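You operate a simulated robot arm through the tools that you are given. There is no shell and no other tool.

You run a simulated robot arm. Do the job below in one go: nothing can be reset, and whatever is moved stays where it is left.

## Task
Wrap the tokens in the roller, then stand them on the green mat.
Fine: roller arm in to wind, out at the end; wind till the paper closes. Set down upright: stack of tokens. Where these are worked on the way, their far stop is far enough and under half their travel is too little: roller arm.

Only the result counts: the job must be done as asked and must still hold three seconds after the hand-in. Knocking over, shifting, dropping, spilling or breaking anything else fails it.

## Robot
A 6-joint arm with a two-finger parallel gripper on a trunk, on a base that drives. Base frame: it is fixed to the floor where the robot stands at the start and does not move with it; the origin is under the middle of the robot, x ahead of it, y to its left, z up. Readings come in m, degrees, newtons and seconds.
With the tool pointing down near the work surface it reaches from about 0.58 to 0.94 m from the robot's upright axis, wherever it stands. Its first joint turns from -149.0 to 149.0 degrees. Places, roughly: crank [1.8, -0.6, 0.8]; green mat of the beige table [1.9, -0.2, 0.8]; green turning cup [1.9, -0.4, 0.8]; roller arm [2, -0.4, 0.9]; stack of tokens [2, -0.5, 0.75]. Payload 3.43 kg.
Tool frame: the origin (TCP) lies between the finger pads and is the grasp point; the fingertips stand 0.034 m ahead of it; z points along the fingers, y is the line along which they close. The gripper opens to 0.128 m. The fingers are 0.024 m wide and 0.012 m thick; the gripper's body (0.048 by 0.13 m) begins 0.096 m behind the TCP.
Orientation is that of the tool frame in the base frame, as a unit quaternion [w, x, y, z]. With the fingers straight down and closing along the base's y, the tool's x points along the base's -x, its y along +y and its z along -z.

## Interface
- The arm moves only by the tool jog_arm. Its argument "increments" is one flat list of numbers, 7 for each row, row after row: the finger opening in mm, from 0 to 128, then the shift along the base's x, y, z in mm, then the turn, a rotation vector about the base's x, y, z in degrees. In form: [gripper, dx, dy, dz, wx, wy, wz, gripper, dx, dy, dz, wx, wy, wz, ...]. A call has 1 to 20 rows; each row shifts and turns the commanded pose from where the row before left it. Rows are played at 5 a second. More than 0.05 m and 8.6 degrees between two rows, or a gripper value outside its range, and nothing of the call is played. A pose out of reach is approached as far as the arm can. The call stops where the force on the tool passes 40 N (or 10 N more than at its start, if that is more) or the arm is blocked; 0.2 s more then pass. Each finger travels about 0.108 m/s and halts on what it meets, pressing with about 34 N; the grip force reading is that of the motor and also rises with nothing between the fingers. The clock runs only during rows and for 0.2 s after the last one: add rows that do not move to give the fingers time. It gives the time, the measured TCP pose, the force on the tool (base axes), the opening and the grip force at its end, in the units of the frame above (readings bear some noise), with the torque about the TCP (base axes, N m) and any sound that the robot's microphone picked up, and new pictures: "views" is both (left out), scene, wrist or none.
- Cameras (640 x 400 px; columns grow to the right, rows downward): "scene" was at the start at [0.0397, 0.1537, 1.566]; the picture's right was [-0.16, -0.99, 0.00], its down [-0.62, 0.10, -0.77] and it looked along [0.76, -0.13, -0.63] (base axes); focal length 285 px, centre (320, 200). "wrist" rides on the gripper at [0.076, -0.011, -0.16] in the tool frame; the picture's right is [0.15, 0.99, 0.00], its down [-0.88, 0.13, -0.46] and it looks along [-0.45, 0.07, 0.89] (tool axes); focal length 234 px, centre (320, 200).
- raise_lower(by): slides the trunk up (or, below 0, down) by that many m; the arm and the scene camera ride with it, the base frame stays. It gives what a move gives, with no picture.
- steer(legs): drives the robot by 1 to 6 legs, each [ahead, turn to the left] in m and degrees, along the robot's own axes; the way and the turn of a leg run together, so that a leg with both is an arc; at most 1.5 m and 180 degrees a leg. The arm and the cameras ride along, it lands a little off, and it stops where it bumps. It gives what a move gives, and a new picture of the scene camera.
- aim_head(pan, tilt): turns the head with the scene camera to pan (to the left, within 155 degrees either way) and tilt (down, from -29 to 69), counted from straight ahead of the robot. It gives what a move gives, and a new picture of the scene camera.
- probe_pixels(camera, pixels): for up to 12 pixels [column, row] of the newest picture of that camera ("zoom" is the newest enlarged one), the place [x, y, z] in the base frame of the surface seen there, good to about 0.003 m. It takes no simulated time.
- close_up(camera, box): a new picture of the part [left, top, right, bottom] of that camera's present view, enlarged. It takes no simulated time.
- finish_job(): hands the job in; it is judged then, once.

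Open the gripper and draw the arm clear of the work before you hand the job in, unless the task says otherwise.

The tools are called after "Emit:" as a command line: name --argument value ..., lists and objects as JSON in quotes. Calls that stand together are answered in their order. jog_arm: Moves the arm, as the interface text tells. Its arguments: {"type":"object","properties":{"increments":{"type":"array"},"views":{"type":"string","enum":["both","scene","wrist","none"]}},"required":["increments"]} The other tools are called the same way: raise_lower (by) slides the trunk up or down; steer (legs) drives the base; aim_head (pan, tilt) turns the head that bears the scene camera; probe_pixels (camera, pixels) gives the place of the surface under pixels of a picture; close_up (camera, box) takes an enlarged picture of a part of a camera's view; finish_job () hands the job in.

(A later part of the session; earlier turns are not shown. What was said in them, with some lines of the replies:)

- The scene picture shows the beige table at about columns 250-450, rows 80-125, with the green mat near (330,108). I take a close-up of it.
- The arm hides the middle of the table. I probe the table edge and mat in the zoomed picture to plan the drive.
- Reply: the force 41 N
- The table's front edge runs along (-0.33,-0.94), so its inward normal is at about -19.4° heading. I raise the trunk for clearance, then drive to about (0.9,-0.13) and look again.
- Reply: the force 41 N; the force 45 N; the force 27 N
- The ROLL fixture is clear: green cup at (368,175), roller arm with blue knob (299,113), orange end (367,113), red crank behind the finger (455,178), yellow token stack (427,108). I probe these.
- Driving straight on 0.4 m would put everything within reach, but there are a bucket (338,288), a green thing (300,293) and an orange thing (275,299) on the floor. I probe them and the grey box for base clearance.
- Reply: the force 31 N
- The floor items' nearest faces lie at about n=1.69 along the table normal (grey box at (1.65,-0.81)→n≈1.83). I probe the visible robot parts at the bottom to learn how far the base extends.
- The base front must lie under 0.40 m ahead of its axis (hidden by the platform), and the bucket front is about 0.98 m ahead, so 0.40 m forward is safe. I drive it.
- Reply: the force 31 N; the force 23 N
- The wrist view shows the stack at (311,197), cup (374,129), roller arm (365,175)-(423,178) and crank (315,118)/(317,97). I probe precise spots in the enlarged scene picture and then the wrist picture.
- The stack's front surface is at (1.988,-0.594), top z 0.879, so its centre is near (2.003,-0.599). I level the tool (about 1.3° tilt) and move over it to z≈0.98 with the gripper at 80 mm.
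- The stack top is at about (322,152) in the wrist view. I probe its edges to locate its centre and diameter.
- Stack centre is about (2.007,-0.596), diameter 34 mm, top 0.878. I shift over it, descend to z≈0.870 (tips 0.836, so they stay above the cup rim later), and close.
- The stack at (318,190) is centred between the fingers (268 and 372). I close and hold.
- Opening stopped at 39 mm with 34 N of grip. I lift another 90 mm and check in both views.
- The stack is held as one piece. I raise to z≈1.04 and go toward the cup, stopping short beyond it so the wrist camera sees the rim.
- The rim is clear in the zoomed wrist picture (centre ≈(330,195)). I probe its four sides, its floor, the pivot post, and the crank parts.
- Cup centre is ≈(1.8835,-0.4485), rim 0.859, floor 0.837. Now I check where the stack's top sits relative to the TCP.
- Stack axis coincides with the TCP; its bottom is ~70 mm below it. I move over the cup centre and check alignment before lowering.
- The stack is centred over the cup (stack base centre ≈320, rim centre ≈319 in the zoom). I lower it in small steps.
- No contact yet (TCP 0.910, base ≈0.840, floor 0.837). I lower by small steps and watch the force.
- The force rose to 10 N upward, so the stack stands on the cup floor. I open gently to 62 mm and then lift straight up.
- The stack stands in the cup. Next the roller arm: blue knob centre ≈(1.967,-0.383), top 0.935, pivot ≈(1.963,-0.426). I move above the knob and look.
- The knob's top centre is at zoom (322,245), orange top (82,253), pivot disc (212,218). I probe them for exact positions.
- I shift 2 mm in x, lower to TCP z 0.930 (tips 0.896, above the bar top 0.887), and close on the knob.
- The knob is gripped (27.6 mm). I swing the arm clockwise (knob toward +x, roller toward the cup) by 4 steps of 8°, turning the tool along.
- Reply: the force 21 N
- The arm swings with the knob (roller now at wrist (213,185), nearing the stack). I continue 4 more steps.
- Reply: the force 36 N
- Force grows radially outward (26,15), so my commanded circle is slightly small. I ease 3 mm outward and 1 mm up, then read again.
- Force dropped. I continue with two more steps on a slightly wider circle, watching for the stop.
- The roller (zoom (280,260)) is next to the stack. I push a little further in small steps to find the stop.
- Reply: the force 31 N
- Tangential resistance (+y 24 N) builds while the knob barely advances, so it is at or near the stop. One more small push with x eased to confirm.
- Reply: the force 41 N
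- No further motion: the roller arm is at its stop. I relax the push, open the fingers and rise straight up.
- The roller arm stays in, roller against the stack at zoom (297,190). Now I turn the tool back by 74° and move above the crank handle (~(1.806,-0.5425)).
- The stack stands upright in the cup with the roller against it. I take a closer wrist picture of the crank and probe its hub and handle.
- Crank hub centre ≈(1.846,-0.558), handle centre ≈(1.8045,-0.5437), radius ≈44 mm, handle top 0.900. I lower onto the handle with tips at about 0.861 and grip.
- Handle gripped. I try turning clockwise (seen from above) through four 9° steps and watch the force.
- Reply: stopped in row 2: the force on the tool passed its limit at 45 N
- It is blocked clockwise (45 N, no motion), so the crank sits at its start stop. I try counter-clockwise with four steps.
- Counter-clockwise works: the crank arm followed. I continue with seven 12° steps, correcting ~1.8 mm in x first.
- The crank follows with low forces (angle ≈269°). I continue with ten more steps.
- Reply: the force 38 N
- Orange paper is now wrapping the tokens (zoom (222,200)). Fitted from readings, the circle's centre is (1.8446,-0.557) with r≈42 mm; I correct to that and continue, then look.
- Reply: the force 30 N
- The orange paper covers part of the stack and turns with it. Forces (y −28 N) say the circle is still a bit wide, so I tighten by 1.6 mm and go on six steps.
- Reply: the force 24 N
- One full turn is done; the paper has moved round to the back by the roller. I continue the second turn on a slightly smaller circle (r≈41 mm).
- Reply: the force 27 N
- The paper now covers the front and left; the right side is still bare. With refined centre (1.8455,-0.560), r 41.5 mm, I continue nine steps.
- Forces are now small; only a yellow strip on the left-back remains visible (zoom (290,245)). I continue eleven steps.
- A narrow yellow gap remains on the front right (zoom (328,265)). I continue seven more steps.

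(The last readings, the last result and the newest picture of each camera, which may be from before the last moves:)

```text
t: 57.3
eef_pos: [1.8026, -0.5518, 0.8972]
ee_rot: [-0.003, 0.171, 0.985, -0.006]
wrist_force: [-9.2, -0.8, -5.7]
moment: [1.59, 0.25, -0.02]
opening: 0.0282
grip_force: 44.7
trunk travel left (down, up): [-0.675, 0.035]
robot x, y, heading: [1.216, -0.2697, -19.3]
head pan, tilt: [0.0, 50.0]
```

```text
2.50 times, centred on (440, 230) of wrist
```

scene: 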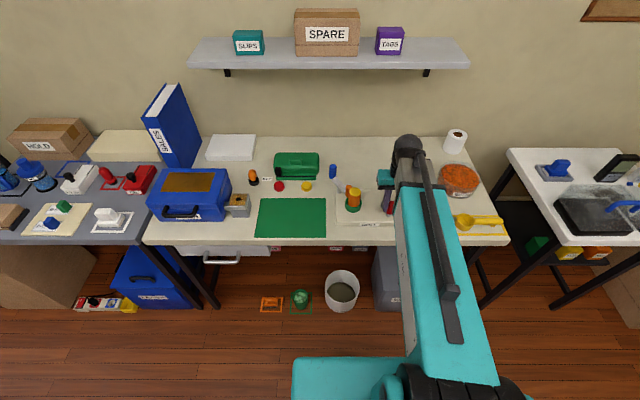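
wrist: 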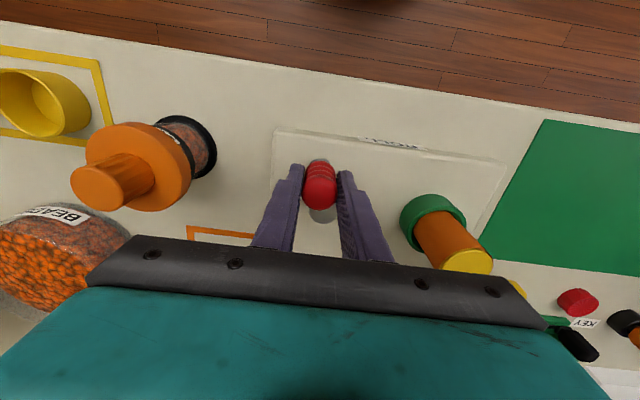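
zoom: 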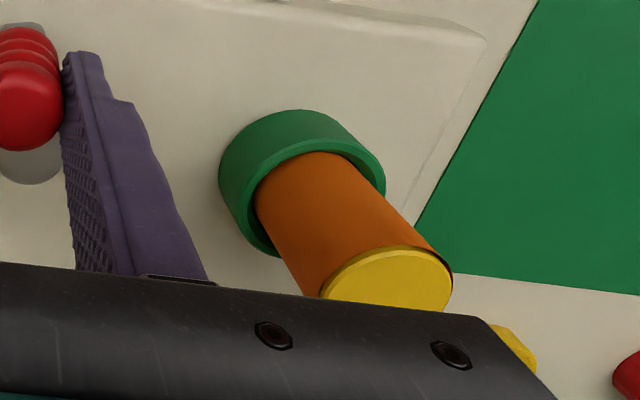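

Nothing yellow is visible on the seen sides, but the gap may have turned to the back, and no stop or sound came. I continue in small amounts.

Emit:
jog_arm --increments '[10, 0.3, -8.68, 0, 0, 0, 0, 10, 1.65, -8.51, 0, 0, 0, 0, 10, 3.38, -7.99, 0, 0, 0, 0, 10, 4.98, -7.11, 0, 0, 0, 0, 10, 0, 0, 0, 0, 0, 0]' --views "both"

Emit:
close_up --camera "scene" --box '[310, 155, 400, 225]'

Emit:
close_up --camera "wrist" --box '[400, 150, 600, 310]'

```text
t: 58.5
eef_pos: [1.8143, -0.5844, 0.8962]
ee_rot: [-0.002, 0.171, 0.985, -0.007]
wrist_force: [-8.5, -9.8, -6.4]
moment: [1.49, 0.3, 0.0]
opening: 0.028
grip_force: 45.5
trunk travel left (down, up): [-0.675, 0.035]
robot x, y, heading: [1.2185, -0.2669, -19.2]
head pan, tilt: [0.0, 50.0]
```

scene: 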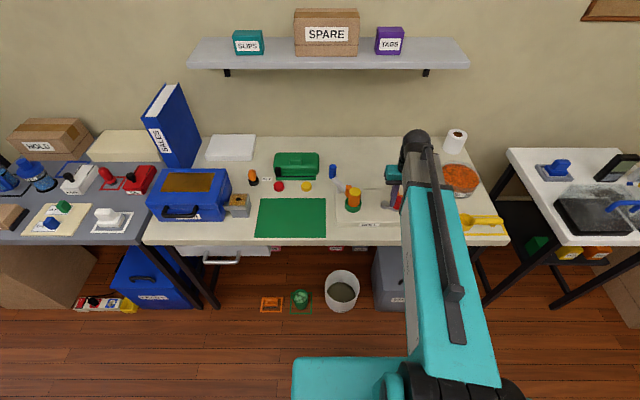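
wrist: 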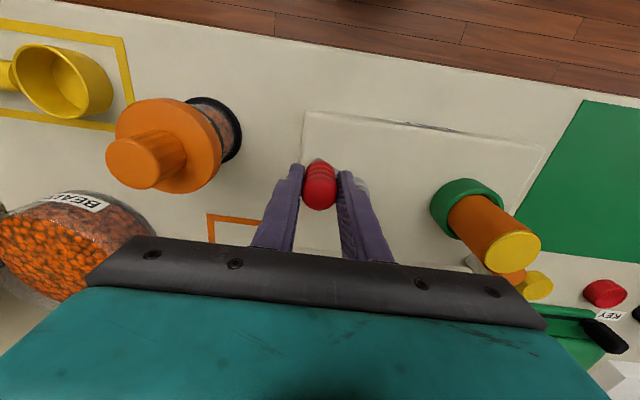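

```text
5.71 times, centred on (355, 190) of scene
```

zoom: 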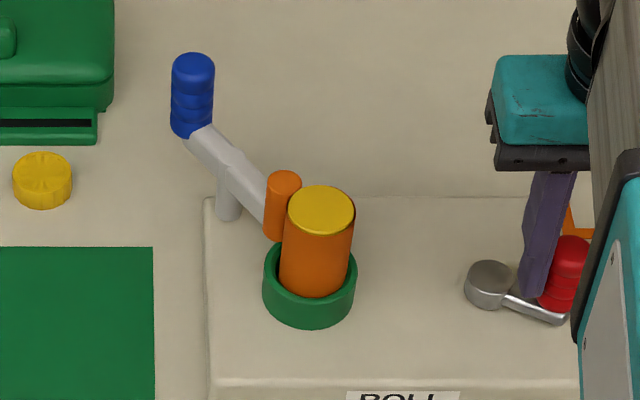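

```text
2.50 times, centred on (500, 230) of wrist
```

zoom: 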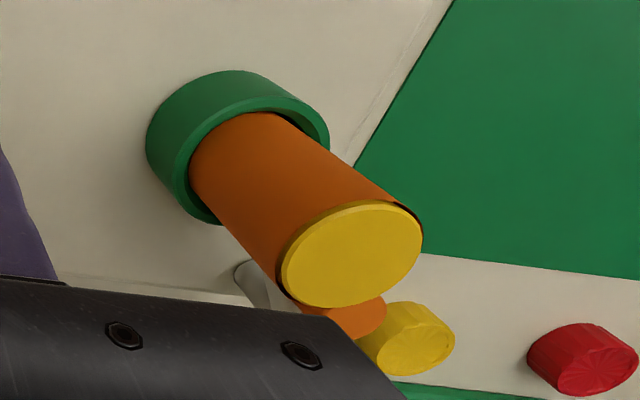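

No gap is visible from front or right. I continue ten more steps so that the formerly gapped side comes round into view, stopping if resistance appears.

Emit:
jog_arm --increments '[10, 6.34, -5.92, 0, 0, 0, 0, 10, 7.44, -4.47, 0, 0, 0, 0, 10, 8.19, -2.82, 0, 0, 0, 0, 10, 8.61, -1.06, 0, 0, 0, 0, 10, 8.65, 0.76, 0, 0, 0, 0, 10, 8.29, 2.53, 0, 0, 0, 0, 10, 7.59, 4.21, 0, 0, 0, 0, 10, 6.55, 5.69, 0, 0, 0, 0, 10, 0, 0, 0, 0, 0, 0]' --views "both"

Emit:
close_up --camera "scene" --box '[310, 155, 400, 225]'

Emit:
close_up --camera "wrist" --box '[400, 90, 600, 250]'

```text
t: 60.5
eef_pos: [1.876, -0.5839, 0.8969]
ee_rot: [-0.002, 0.17, 0.985, -0.006]
wrist_force: [3.3, -1.0, 0.3]
moment: [1.5, -1.47, 0.01]
opening: 0.0281
grip_force: 45.3
trunk travel left (down, up): [-0.675, 0.035]
robot x, y, heading: [1.2179, -0.2675, -19.4]
head pan, tilt: [0.0, 50.0]
```

scene: 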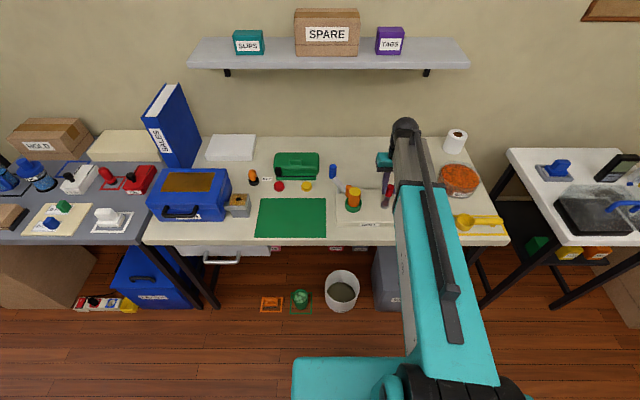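
wrist: 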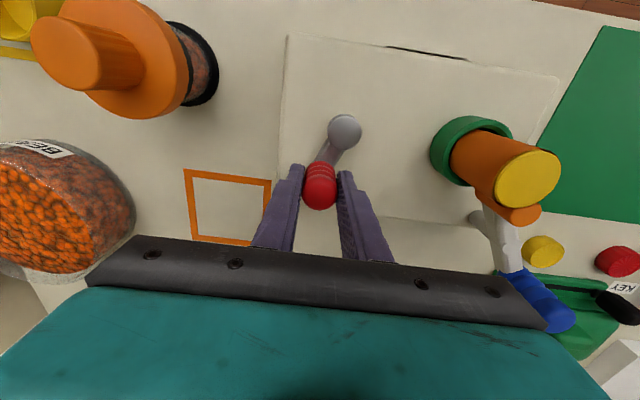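

```text
5.71 times, centred on (355, 190) of scene
```

zoom: 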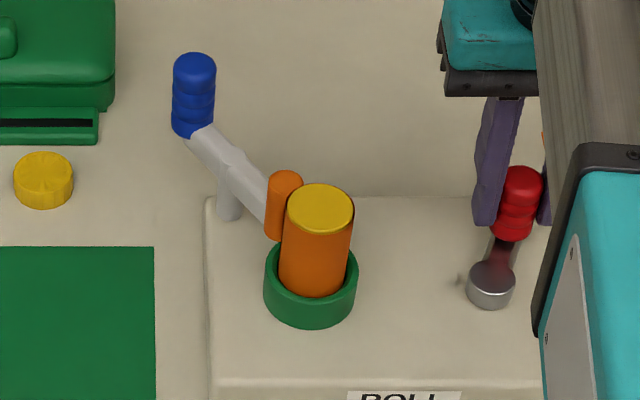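

```text
2.50 times, centred on (500, 170) of wrist
```

zoom: 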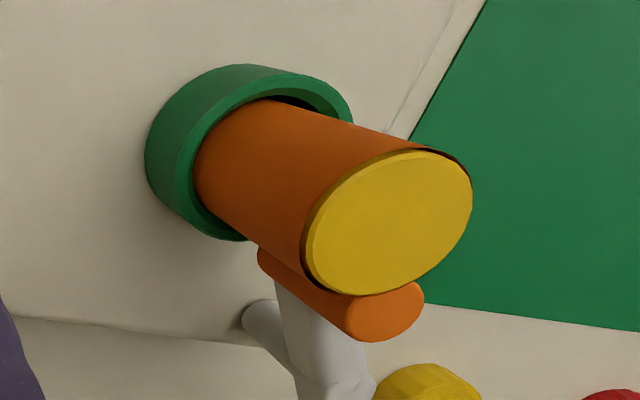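

All seen sides are closed. I make eight more steps so every side will have passed the front view.

Emit:
jog_arm --increments '[10, 5.22, 6.93, 0, 0, 0, 0, 10, 3.67, 7.86, 0, 0, 0, 0, 10, 1.95, 8.45, 0, 0, 0, 0, 10, 0.15, 8.68, 0, 0, 0, 0, 10, -1.65, 8.51, 0, 0, 0, 0, 10, -3.38, 7.99, 0, 0, 0, 0, 10, 0, 0, 0, 0, 0, 0]' --views "both"

Emit:
close_up --camera "scene" --box '[310, 155, 400, 225]'

Emit:
close_up --camera "wrist" --box '[340, 90, 540, 250]'

```text
t: 62.1
eef_pos: [1.8816, -0.5361, 0.8964]
ee_rot: [-0.003, 0.17, 0.985, -0.006]
wrist_force: [-1.4, 0.3, -2.6]
moment: [1.46, -1.1, -0.02]
opening: 0.0281
grip_force: 45.0
trunk travel left (down, up): [-0.675, 0.035]
robot x, y, heading: [1.2223, -0.2683, -19.1]
head pan, tilt: [0.0, 50.0]
```

scene: 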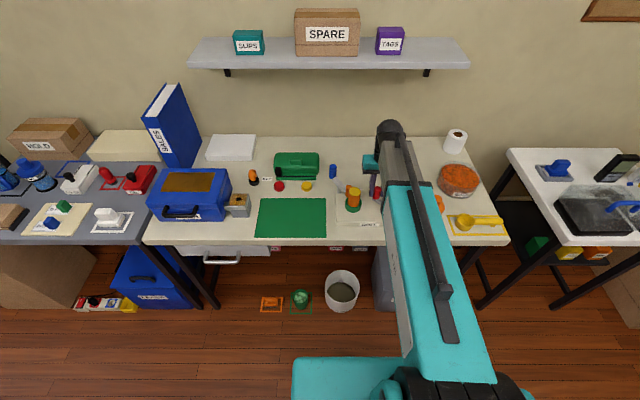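
wrist: 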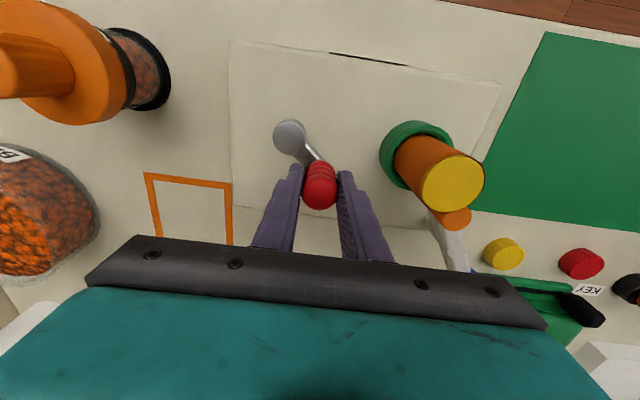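

```text
5.71 times, centred on (355, 190) of scene
```

zoom: 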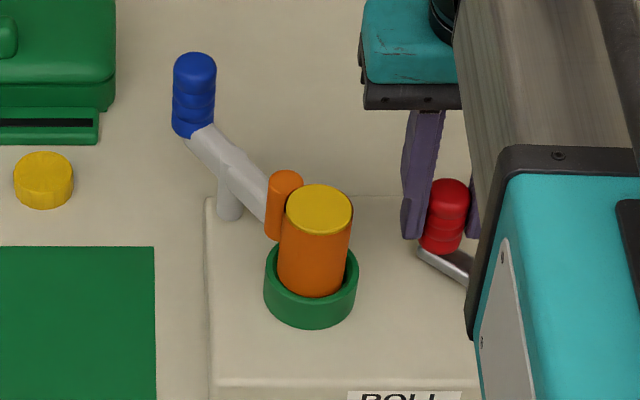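

```text
2.50 times, centred on (440, 170) of wrist
```

zoom: 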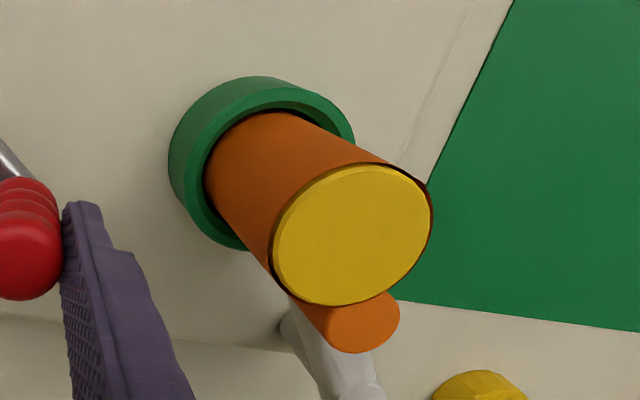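

Still fully orange. I do six more steps to bring the crank to where the gap was seen one turn earlier, as a direct comparison.

Emit:
jog_arm --increments '[10, -4.98, 7.11, 0, 0, 0, 0, 10, -6.34, 5.92, 0, 0, 0, 0, 10, -7.44, 4.47, 0, 0, 0, 0, 10, -8.19, 2.82, 0, 0, 0, 0, 10, -8.61, 1.06, 0, 0, 0, 0, 10, -8.65, -0.76, 0, 0, 0, 0, 10, 0, 0, 0, 0, 0, 0]' --views "both"

Emit:
close_up --camera "scene" --box '[310, 155, 400, 225]'

Emit:
close_up --camera "wrist" --box '[300, 120, 500, 280]'

```text
t: 63.7
eef_pos: [1.8373, -0.5146, 0.8966]
ee_rot: [-0.002, 0.17, 0.985, -0.007]
wrist_force: [-1.9, 2.3, -4.0]
moment: [1.4, -0.95, 0.02]
opening: 0.0282
grip_force: 45.2
trunk travel left (down, up): [-0.675, 0.035]
robot x, y, heading: [1.2181, -0.2719, -19.3]
head pan, tilt: [0.0, 50.0]
```

scene: 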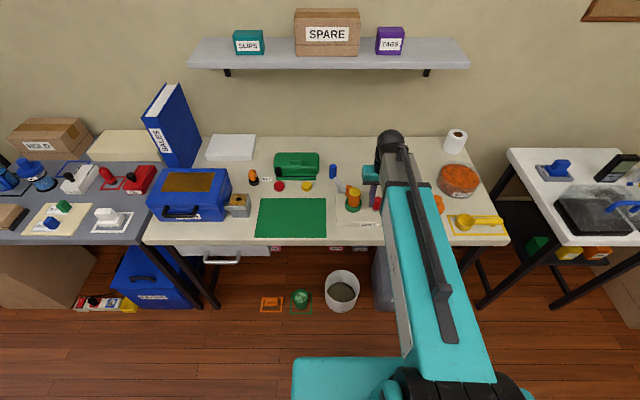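
wrist: 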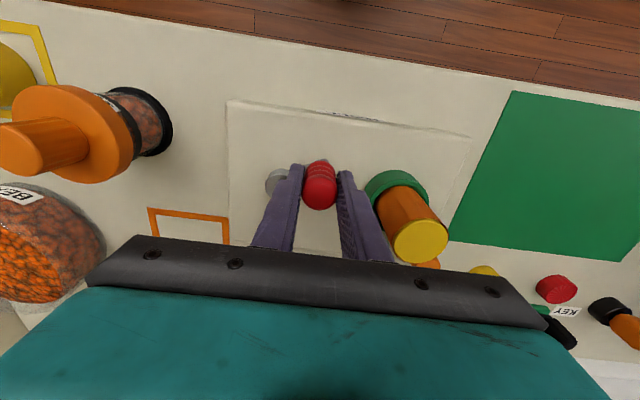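

```text
5.71 times, centred on (355, 190) of scene
```

zoom: 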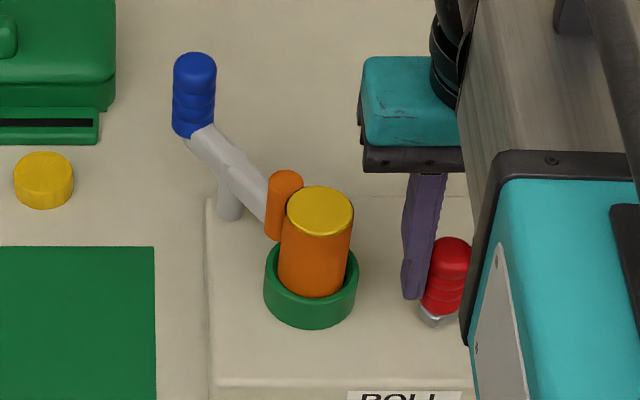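

```text
2.50 times, centred on (400, 200) of wrist
```

zoom: 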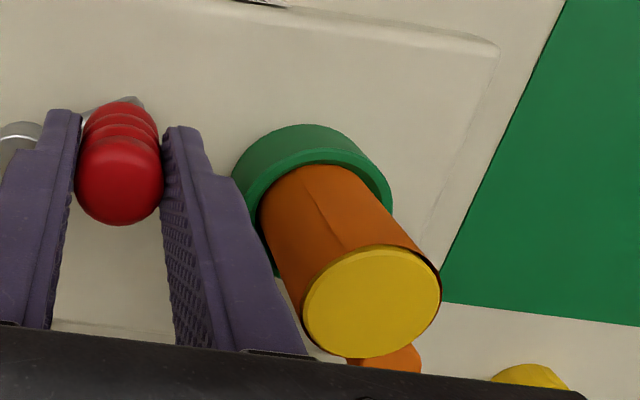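

The seam is closed: an overlap line shows at zoom (325,205) exactly where the gap was. I release the crank handle and rise.

Emit:
jog_arm --increments '[30, 0, 0, 0, 0, 0, 0, 44, 0, 0, 0, 0, 0, 0, 44, 0, 0, 0, 0, 0, 0, 44, 0, 0, 30, 0, 0, 0, 44, 0, 0, 40, 0, 0, 0, 44, 0, 0, 40, 0, 0, 0, 44, 0, 0, 40, 0, 0, 0, 44, 0, 0, 0, 0, 0, 0]' --views "none"

```text
t: 65.5
eef_pos: [1.8369, -0.5156, 1.0474]
ee_rot: [-0.003, 0.171, 0.985, -0.006]
wrist_force: [-0.5, 0.6, 0.4]
moment: [0.01, -0.03, -0.01]
opening: 0.0442
grip_force: 0.1
trunk travel left (down, up): [-0.675, 0.035]
robot x, y, heading: [1.2202, -0.2695, -19.2]
head pan, tilt: [0.0, 50.0]
```

Now back to the blue knob (at ≈(2.010,-0.4175)) with the yaw used when I left it; I also level the slight tilt.

Emit:
jog_arm --increments '[50, 19.2, 10.9, 0, 0.62, -0.46, 0, 50, 19.2, 10.9, 0, 0, 0, -8.2, 50, 19.2, 10.9, 0, 0, 0, -8.2, 50, 19.2, 10.9, 0, 0, 0, -8.2, 50, 19.2, 10.9, 0, 0, 0, -8.2, 50, 19.2, 10.9, 0, 0, 0, -8.2, 50, 19.2, 10.9, 0, 0, 0, -8.2, 50, 19.2, 10.9, 0, 0, 0, -8.2, 50, 19.2, 10.9, -20, 0, 0, -8.2, 50, 0, 0, -20, 0, 0, -8.2, 50, 0, 0, 0, 0, 0, 0]' --views "both"

Emit:
close_up --camera "wrist" --box '[180, 80, 420, 240]'

```text
t: 67.9
eef_pos: [2.0109, -0.4179, 1.007]
ee_rot: [0.0, 0.728, 0.685, -0.001]
wrist_force: [-0.3, 0.9, -1.1]
moment: [0.0, -0.02, 0.03]
opening: 0.0499
grip_force: 0.1
trunk travel left (down, up): [-0.675, 0.035]
robot x, y, heading: [1.2187, -0.2669, -19.2]
head pan, tilt: [0.0, 50.0]
```

scene: 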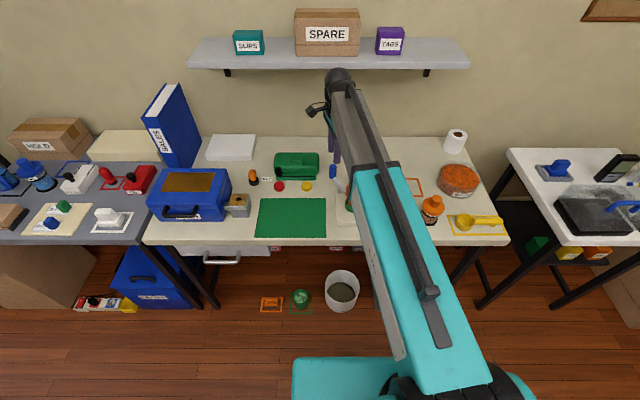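
wrist: 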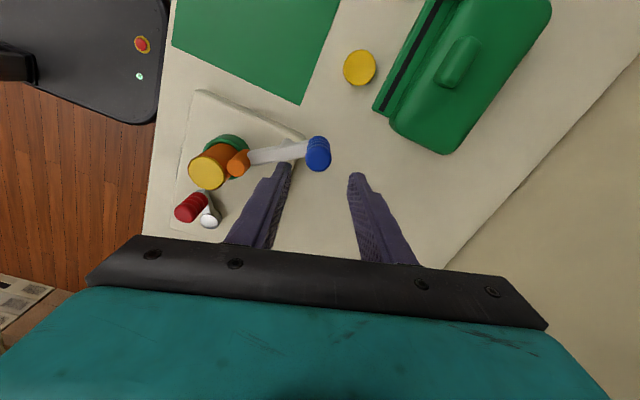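

```text
2.50 times, centred on (300, 160) of wrist
```

zoom: 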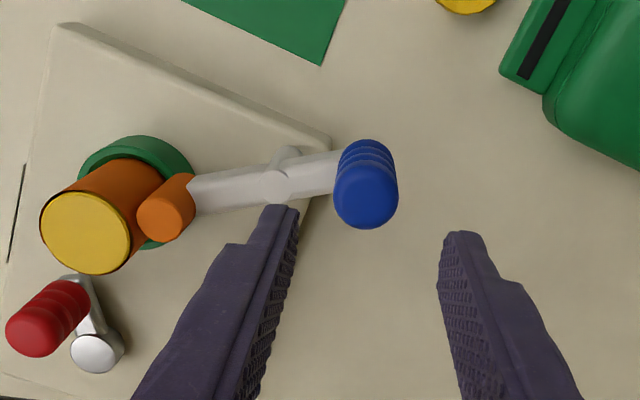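

The knob (zoom (366,195)) lies between the fingers. I probe it and the pivot to confirm the place.

Emit:
probe_pixels --camera "zoom" --pixels '[[366, 195], [340, 195], [392, 195], [366, 215], [275, 185], [165, 218], [330, 172]]'

```text
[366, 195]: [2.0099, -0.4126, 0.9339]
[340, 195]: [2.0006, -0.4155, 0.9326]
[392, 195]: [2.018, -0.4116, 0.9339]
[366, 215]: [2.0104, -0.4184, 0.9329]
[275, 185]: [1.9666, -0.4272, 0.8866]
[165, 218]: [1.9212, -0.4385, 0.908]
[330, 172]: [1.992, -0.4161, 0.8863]
```

Knob centre ≈(2.010,-0.416). I shift slightly, lower to z≈0.930 and grip it.

Emit:
jog_arm --increments '[50, -1, 2, -30, 0, 0, 0, 50, 0, 0, -30, 0, 0, 0, 50, 0, 0, -17, 0, 0, 0, 50, 0, 0, 0, 0, 0, 0, 30, 0, 0, 0, 0, 0, 0, 10, 0, 0, 0, 0, 0, 0, 10, 0, 0, 0, 0, 0, 0]' --views "none"

Emit:
jog_arm --increments '[10, -1.85, 6.07, 0, 0, 0, 8, 10, -2.69, 5.75, 0, 0, 0, 8, 10, -3.45, 5.32, 0, 0, 0, 8, 10, -4.17, 4.79, 0, 0, 0, 8, 10, 0, 0, 0, 0, 0, 0]' --views "wrist"

```text
t: 69.5
eef_pos: [2.0084, -0.4171, 0.9299]
ee_rot: [0.001, 0.729, 0.685, -0.001]
wrist_force: [-3.4, -0.1, -2.9]
moment: [-0.04, -0.09, -0.02]
opening: 0.0277
grip_force: 45.2
trunk travel left (down, up): [-0.675, 0.035]
robot x, y, heading: [1.2175, -0.2689, -19.2]
head pan, tilt: [0.0, 50.0]
```

```text
t: 70.7
eef_pos: [1.9971, -0.395, 0.9293]
ee_rot: [0.001, 0.51, 0.86, 0.0]
wrist_force: [-2.0, -6.2, -1.1]
moment: [0.32, 0.07, 0.13]
opening: 0.028
grip_force: 44.7
trunk travel left (down, up): [-0.675, 0.035]
robot x, y, heading: [1.2204, -0.267, -19.6]
head pan, tilt: [0.0, 50.0]
```

wrist: 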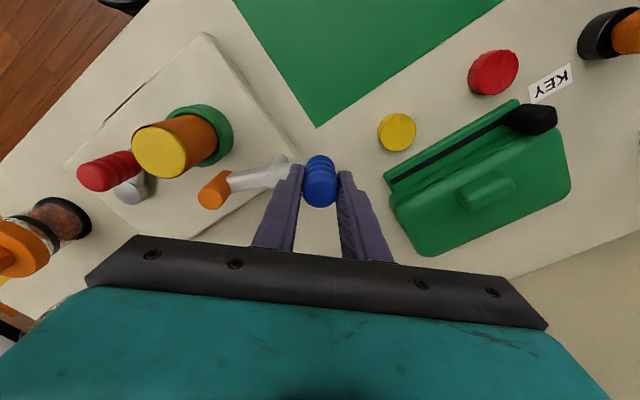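

The roller is swinging away (now at (213,190)) with small forces. I complete the swing back to its start.

Emit:
jog_arm --increments '[10, -4.79, 4.17, 0, 0, 0, 8, 10, -5.32, 3.45, 0, 0, 0, 8, 10, -5.75, 2.69, 0, 0, 0, 8, 10, -6.07, 1.85, 0, 0, 0, 8, 10, 0, 0, 0, 0, 0, 0]' --views "wrist"

```text
t: 71.9
eef_pos: [1.9759, -0.3831, 0.9294]
ee_rot: [0.001, 0.254, 0.967, -0.001]
wrist_force: [-1.3, -10.4, -0.8]
moment: [-0.22, -0.09, 0.09]
opening: 0.0278
grip_force: 45.2
trunk travel left (down, up): [-0.675, 0.035]
robot x, y, heading: [1.2235, -0.2657, -19.3]
head pan, tilt: [0.0, 50.0]
```

wrist: 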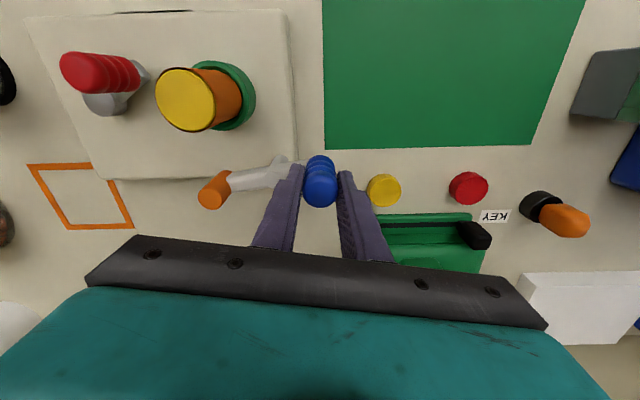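

Nearly back at the start. I push on a little further until the out stop resists.

Emit:
jog_arm --increments '[10, -4.7, 0, 0, 0, 0, 6, 10, -2.5, 0, 0, 0, 0, 3, 10, 0, 0, 0, 0, 0, 0]' --views "none"

```text
t: 72.7
eef_pos: [1.9699, -0.3824, 0.929]
ee_rot: [0.002, 0.177, 0.984, 0.001]
wrist_force: [11.5, -8.3, 4.1]
moment: [-0.09, 0.41, -0.21]
opening: 0.028
grip_force: 44.6
trunk travel left (down, up): [-0.675, 0.035]
robot x, y, heading: [1.2213, -0.2696, -19.5]
head pan, tilt: [0.0, 50.0]
```

Back at the start place (1.970,-0.382) with 11 N of resistance: the arm is out at its stop. I relax, open and rise.

Emit:
jog_arm --increments '[10, 1, 0, 0, 0, 0, 0, 30, 0, 0, 0, 0, 0, 0, 50, 0, 0, 0, 0, 0, 0, 50, 0, 0, 0, 0, 0, 0, 50, 0, 0, 30, 0, 0, 0, 50, 0, 0, 40, 0, 0, 0, 50, 0, 0, 40, 0, 0, 0, 60, 0, 0, 0, 0, 0, 0]' --views "both"

Emit:
close_up --camera "wrist" --box '[160, 60, 420, 230]'

```text
t: 74.5
eef_pos: [1.9683, -0.3808, 1.0429]
ee_rot: [0.0, 0.178, 0.984, 0.001]
wrist_force: [-0.2, 0.5, 0.3]
moment: [-0.02, 0.04, 0.03]
opening: 0.0599
grip_force: 0.0
trunk travel left (down, up): [-0.675, 0.035]
robot x, y, heading: [1.2202, -0.2709, -19.4]
head pan, tilt: [0.0, 50.0]
```

scene: 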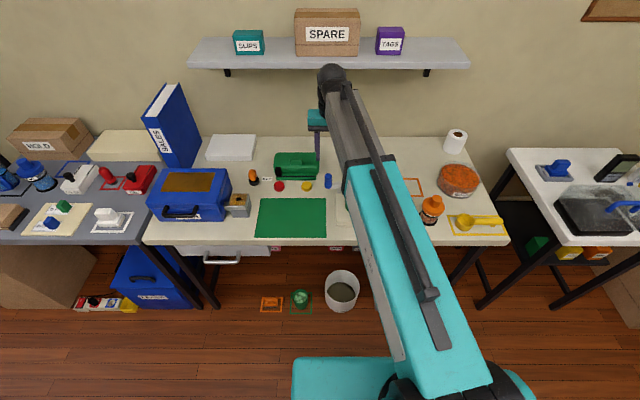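
wrist: 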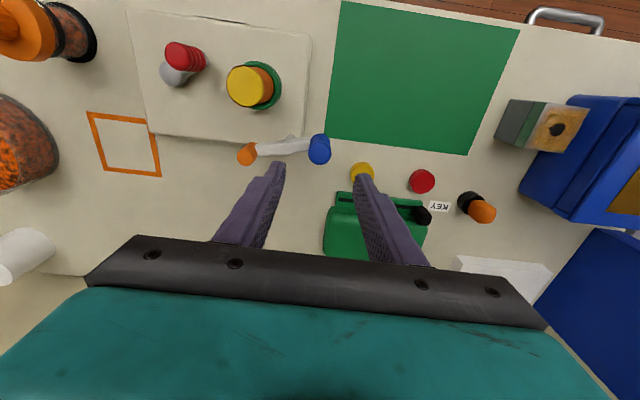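

```text
2.35 times, centred on (290, 145) of wrist
```

zoom: 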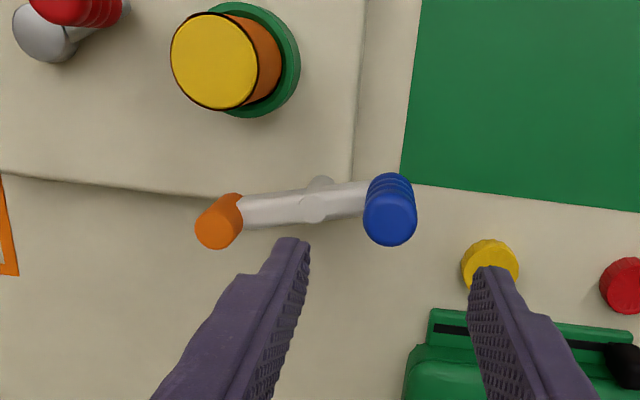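

The roller arm is out and the wrapped stack stands in the cup. I move over the stack (~(1.8835,-0.4485)) and check it.

Emit:
jog_arm --increments '[70, -28, -22.5, 0, 0, 0, 0, 70, -28, -22.5, 0, 0, 0, 0, 70, -28.5, -22.5, -15, 0, 0, 0, 70, 0, 0, -20, 0, 0, 0, 70, 0, 0, 0, 0, 0, 0]' --views "wrist"

Emit:
close_up --camera "wrist" --box '[260, 100, 380, 200]'

Emit:
probe_pixels --camera "wrist" --pixels '[[321, 145], [321, 155], [321, 165], [308, 155], [334, 155], [321, 170]]'

```text
t: 75.7
eef_pos: [1.8839, -0.4488, 1.005]
ee_rot: [0.001, 0.178, 0.984, 0.0]
wrist_force: [-1.1, -0.1, -0.2]
moment: [0.01, -0.03, 0.0]
opening: 0.0702
grip_force: 0.0
trunk travel left (down, up): [-0.675, 0.035]
robot x, y, heading: [1.217, -0.2696, -19.3]
head pan, tilt: [0.0, 50.0]
```

wrist: 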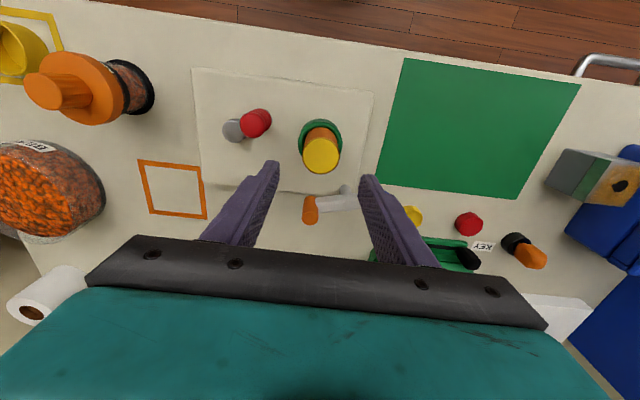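

```text
4.00 times, centred on (320, 150) of wrist
```

zoom: 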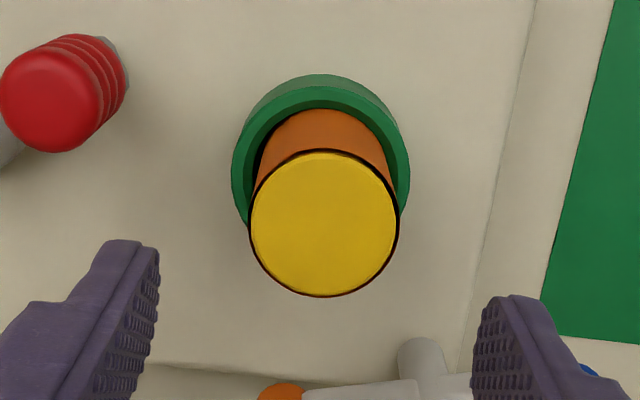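

```text
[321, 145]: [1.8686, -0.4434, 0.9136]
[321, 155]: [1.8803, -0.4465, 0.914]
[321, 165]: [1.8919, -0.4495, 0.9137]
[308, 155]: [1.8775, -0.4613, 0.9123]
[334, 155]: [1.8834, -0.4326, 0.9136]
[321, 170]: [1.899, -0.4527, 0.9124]
```

Stack top centre ≈(1.881,-0.447). I shift 2.5 mm, descend to z 0.907 and grip.

Emit:
jog_arm --increments '[70, -2.5, 1.5, -30, 0, 0, 0, 70, 0, 0, -40, 0, 0, 0, 70, 0, 0, -28, 0, 0, 0, 70, 0, 0, 0, 0, 0, 0, 50, 0, 0, 0, 0, 0, 0, 30, 0, 0, 0, 0, 0, 0, 20, 0, 0, 0, 0, 0, 0, 20, 0, 0, 0, 0, 0, 0]' --views "wrist"

```text
t: 77.5
eef_pos: [1.8822, -0.4486, 0.906]
ee_rot: [0.001, 0.178, 0.984, 0.0]
wrist_force: [0.1, 0.7, 0.0]
moment: [0.01, -0.01, -0.02]
opening: 0.039
grip_force: 34.4
trunk travel left (down, up): [-0.675, 0.035]
robot x, y, heading: [1.2218, -0.2686, -19.3]
head pan, tilt: [0.0, 50.0]
```

wrist: 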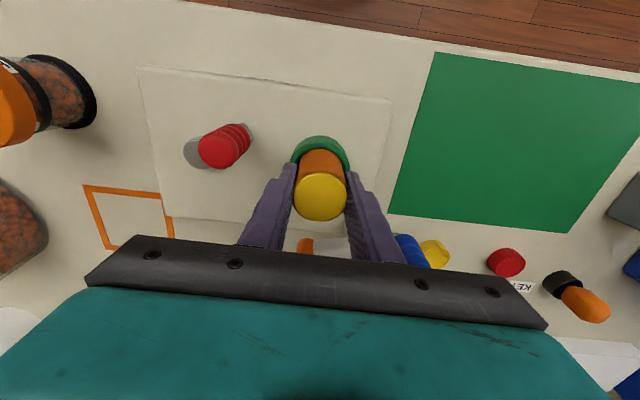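

Gripped (39 mm, 34 N). I lift straight up by 125 mm and carry it toward the mat centre (1.935,-0.230).

Emit:
jog_arm --increments '[20, 0, 0, 25, 0, 0, 0, 20, 0, 0, 30, 0, 0, 0, 20, 0, 0, 35, 0, 0, 0, 20, 0, 0, 35, 0, 0, 0, 20, 8.8, 36.5, 0, 0, 0, 0, 20, 8.8, 36.5, 0, 0, 0, 0, 20, 8.8, 36.5, 0, 0, 0, 0, 20, 8.8, 36.5, 0, 0, 0, 0, 20, 8.8, 36.5, 0, 0, 0, 0, 20, 8.8, 36.5, 0, 0, 0, 0, 20, 0, 0, 0, 0, 0, 0]' --views "both"

Emit:
close_up --camera "scene" --box '[240, 130, 400, 250]'

```text
t: 79.9
eef_pos: [1.9355, -0.2284, 1.0316]
ee_rot: [0.001, 0.178, 0.984, 0.0]
wrist_force: [0.0, 0.3, -1.5]
moment: [0.01, 0.02, 0.02]
opening: 0.0386
grip_force: 34.2
trunk travel left (down, up): [-0.675, 0.035]
robot x, y, heading: [1.22, -0.268, -19.1]
head pan, tilt: [0.0, 50.0]
```

scene: 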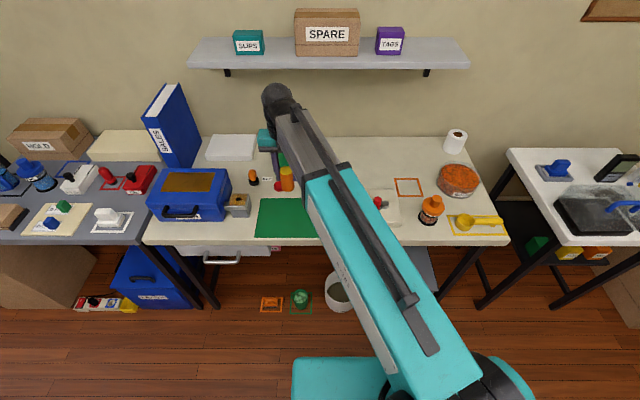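
wrist: 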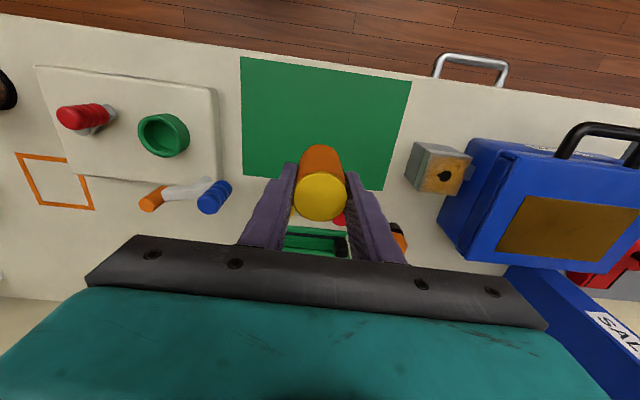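

```text
3.33 times, centred on (320, 190) of scene
```

zoom: 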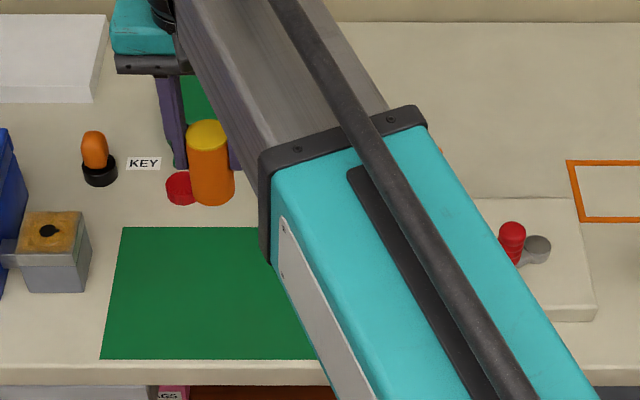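

The stack hangs upright over the mat. I lower it quickly to ~10 mm above, then in small steps to contact.

Emit:
jog_arm --increments '[20, 0, 0, -40, 0, 0, 0, 20, 0, 0, -40, 0, 0, 0, 20, 0, 0, -40, 0, 0, 0, 20, 0, 0, -25, 0, 0, 0, 20, 0, 0, -8, 0, 0, 0, 20, 0, 0, -4, 0, 0, 0, 20, 0, 0, 0, 0, 0, 0]' --views "wrist"

```text
t: 81.5
eef_pos: [1.9347, -0.2288, 0.8754]
ee_rot: [0.001, 0.178, 0.984, 0.0]
wrist_force: [0.5, 1.0, -2.0]
moment: [0.02, -0.01, 0.01]
opening: 0.0391
grip_force: 33.8
trunk travel left (down, up): [-0.675, 0.035]
robot x, y, heading: [1.22, -0.2661, -19.6]
head pan, tilt: [0.0, 50.0]
```

wrist: 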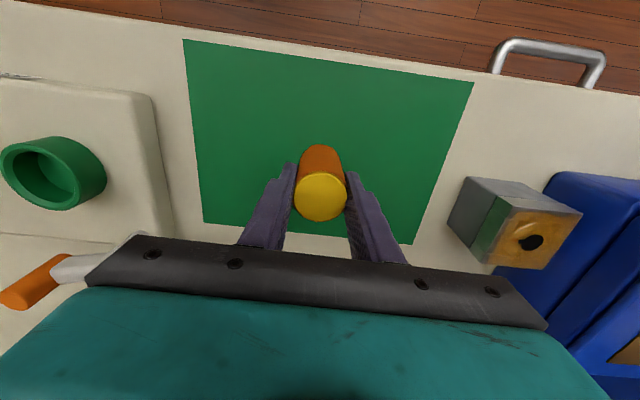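

No contact yet at TCP 0.875. I lower in small steps.

Emit:
jog_arm --increments '[20, 0, 0, -2, 0, 0, 0, 20, 0, 0, -1.5, 0, 0, 0, 20, 0, 0, 0, 0, 0, 0]' --views "none"

```text
t: 82.3
eef_pos: [1.9353, -0.2289, 0.8704]
ee_rot: [0.001, 0.178, 0.984, 0.0]
wrist_force: [0.2, 0.5, -3.1]
moment: [0.0, 0.01, 0.04]
opening: 0.0389
grip_force: 33.8
trunk travel left (down, up): [-0.675, 0.035]
robot x, y, heading: [1.2171, -0.2673, -19.3]
head pan, tilt: [0.0, 50.0]
```

Emit:
jog_arm --increments '[20, 0, 0, -1, 0, 0, 0, 20, 0, 0, -1, 0, 0, 0, 20, 0, 0, 0, 0, 0, 0]' --views "none"

```text
t: 83.1
eef_pos: [1.936, -0.228, 0.8711]
ee_rot: [0.002, 0.177, 0.984, 0.0]
wrist_force: [2.2, 0.6, 11.9]
moment: [0.09, -0.13, -0.02]
opening: 0.0391
grip_force: 33.8
trunk travel left (down, up): [-0.675, 0.035]
robot x, y, heading: [1.2173, -0.2699, -19.2]
head pan, tilt: [0.0, 50.0]
```

The force turned to +12 N, so the stack stands on the mat. I open gently, wait, and rise straight up.

Emit:
jog_arm --increments '[20, 0, 0, 0.5, 0, 0, 0, 44, 0, 0, 0, 0, 0, 0, 56, 0, 0, 0, 0, 0, 0, 70, 0, 0, 0, 0, 0, 0, 70, 0, 0, 0, 0, 0, 0, 70, 0, 0, 30, 0, 0, 0, 70, 0, 0, 40, 0, 0, 0, 70, 0, 0, 40, 0, 0, 0, 70, 0, 0, 40, 0, 0, 0, 70, 0, 0, 0, 0, 0, 0]' --views "both"

Emit:
close_up --camera "scene" --box '[240, 130, 400, 250]'

```text
t: 85.3
eef_pos: [1.9345, -0.2292, 1.0212]
ee_rot: [0.0, 0.178, 0.984, 0.0]
wrist_force: [0.8, 0.3, 0.6]
moment: [0.0, 0.0, 0.03]
opening: 0.0699
grip_force: 0.1
trunk travel left (down, up): [-0.675, 0.035]
robot x, y, heading: [1.2213, -0.2682, -19.3]
head pan, tilt: [0.0, 50.0]
```

scene: 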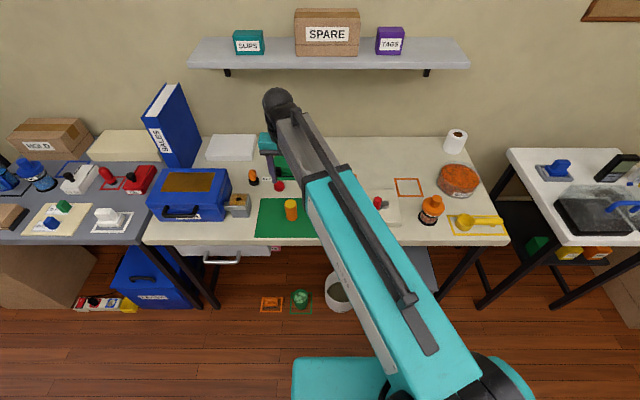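
wrist: 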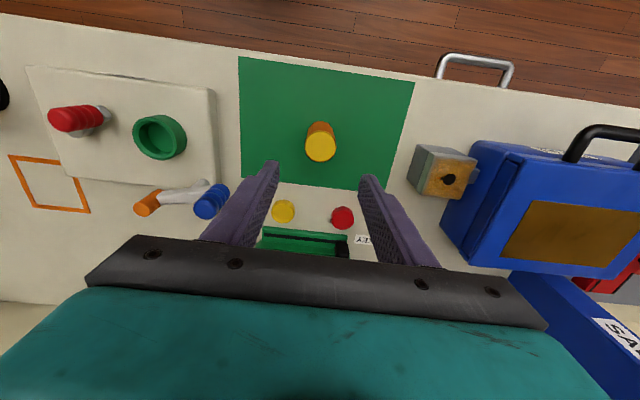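

```text
3.33 times, centred on (320, 190) of scene
```

zoom: 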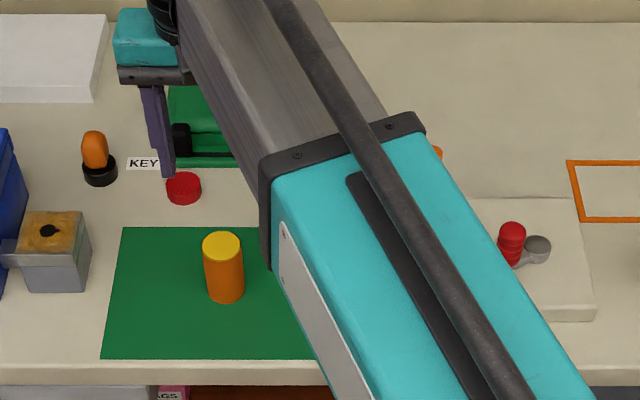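

The wrapped stack stands upright on the mat (zoom (223,265)). I raise the arm and draw it back to the right, clear of the work, and check everything.

Emit:
jog_arm --increments '[70, 0, 0, 40, 0, 0, 0, 70, 0, 0, 40, 0, 0, 0, 70, -12, -40, 5, 0, 0, 0, 70, -12, -40, 5, 0, 0, 0, 70, -12, -40, 5, 0, 0, 0, 70, -12, -40, 5, 0, 0, 0, 70, -12, -40, 0, 0, 0, 0, 70, -12, -40, 0, 0, 0, 0, 70, -12, -40, 0, 0, 0, 0, 70, -12, -40, 0, 0, 0, 0, 70, 0, 0, 0, 0, 0, 0]' --views "both"

Emit:
close_up --camera "scene" --box '[240, 130, 420, 250]'

```text
t: 87.7
eef_pos: [1.8398, -0.55, 1.1193]
ee_rot: [0.001, 0.177, 0.984, 0.0]
wrist_force: [-0.6, -0.3, -0.2]
moment: [0.01, -0.01, -0.04]
opening: 0.0699
grip_force: 0.0
trunk travel left (down, up): [-0.675, 0.035]
robot x, y, heading: [1.2191, -0.2665, -19.3]
head pan, tilt: [0.0, 50.0]
```

scene: 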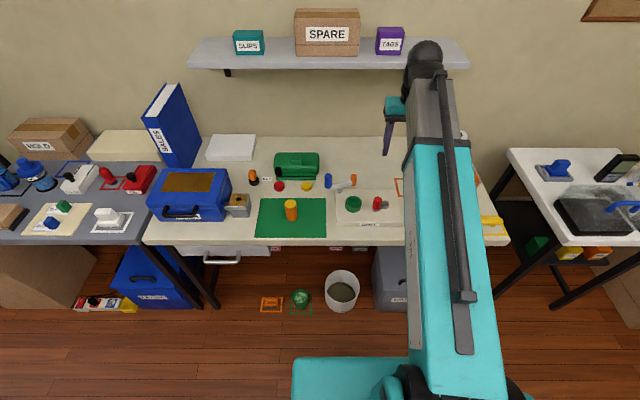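
wrist: 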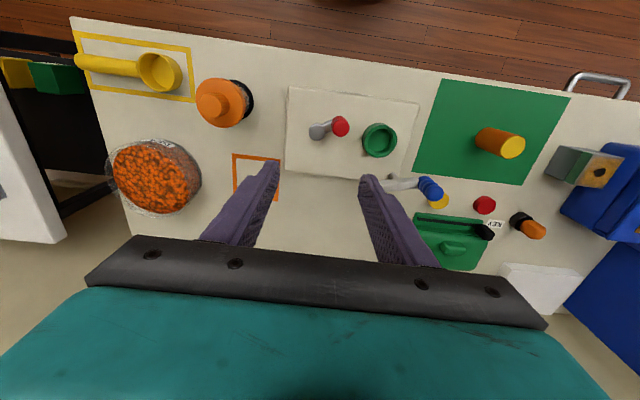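

```text
3.33 times, centred on (330, 190) of scene
```

zoom: 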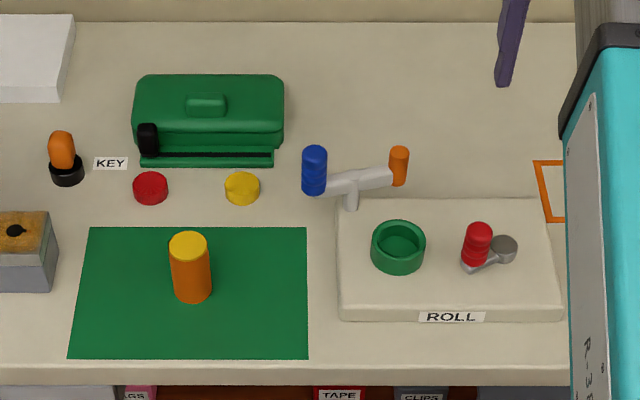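

The wrapped stack stands upright on the green mat, the paper is closed, and the roller arm is out. The gripper is open and clear, and nothing else has moved, so I hand in.

Emit:
finish_job

```text
The job is handed in.
```

I've handed the job in. The tokens are wrapped and standing upright near the middle of the green mat.

- **Wrapping:** I set the stack in the green cup, swung the roller arm in to its stop, and wound the crank counter-clockwise for just under three turns. At that point an overlap seam showed where the last gap in the paper had been. I went a little past closing to check that no gap had turned round to the back.
- **Roller arm:** It is back out at its stop, at the same place it started.
- **Crank:** It stays where I stopped winding. I tried clockwise first, but it was blocked there and did not move.
- **Rest of the table:** In the last pictures nothing else looks moved or knocked over. The gripper is open and raised well clear, to the right of the mat.
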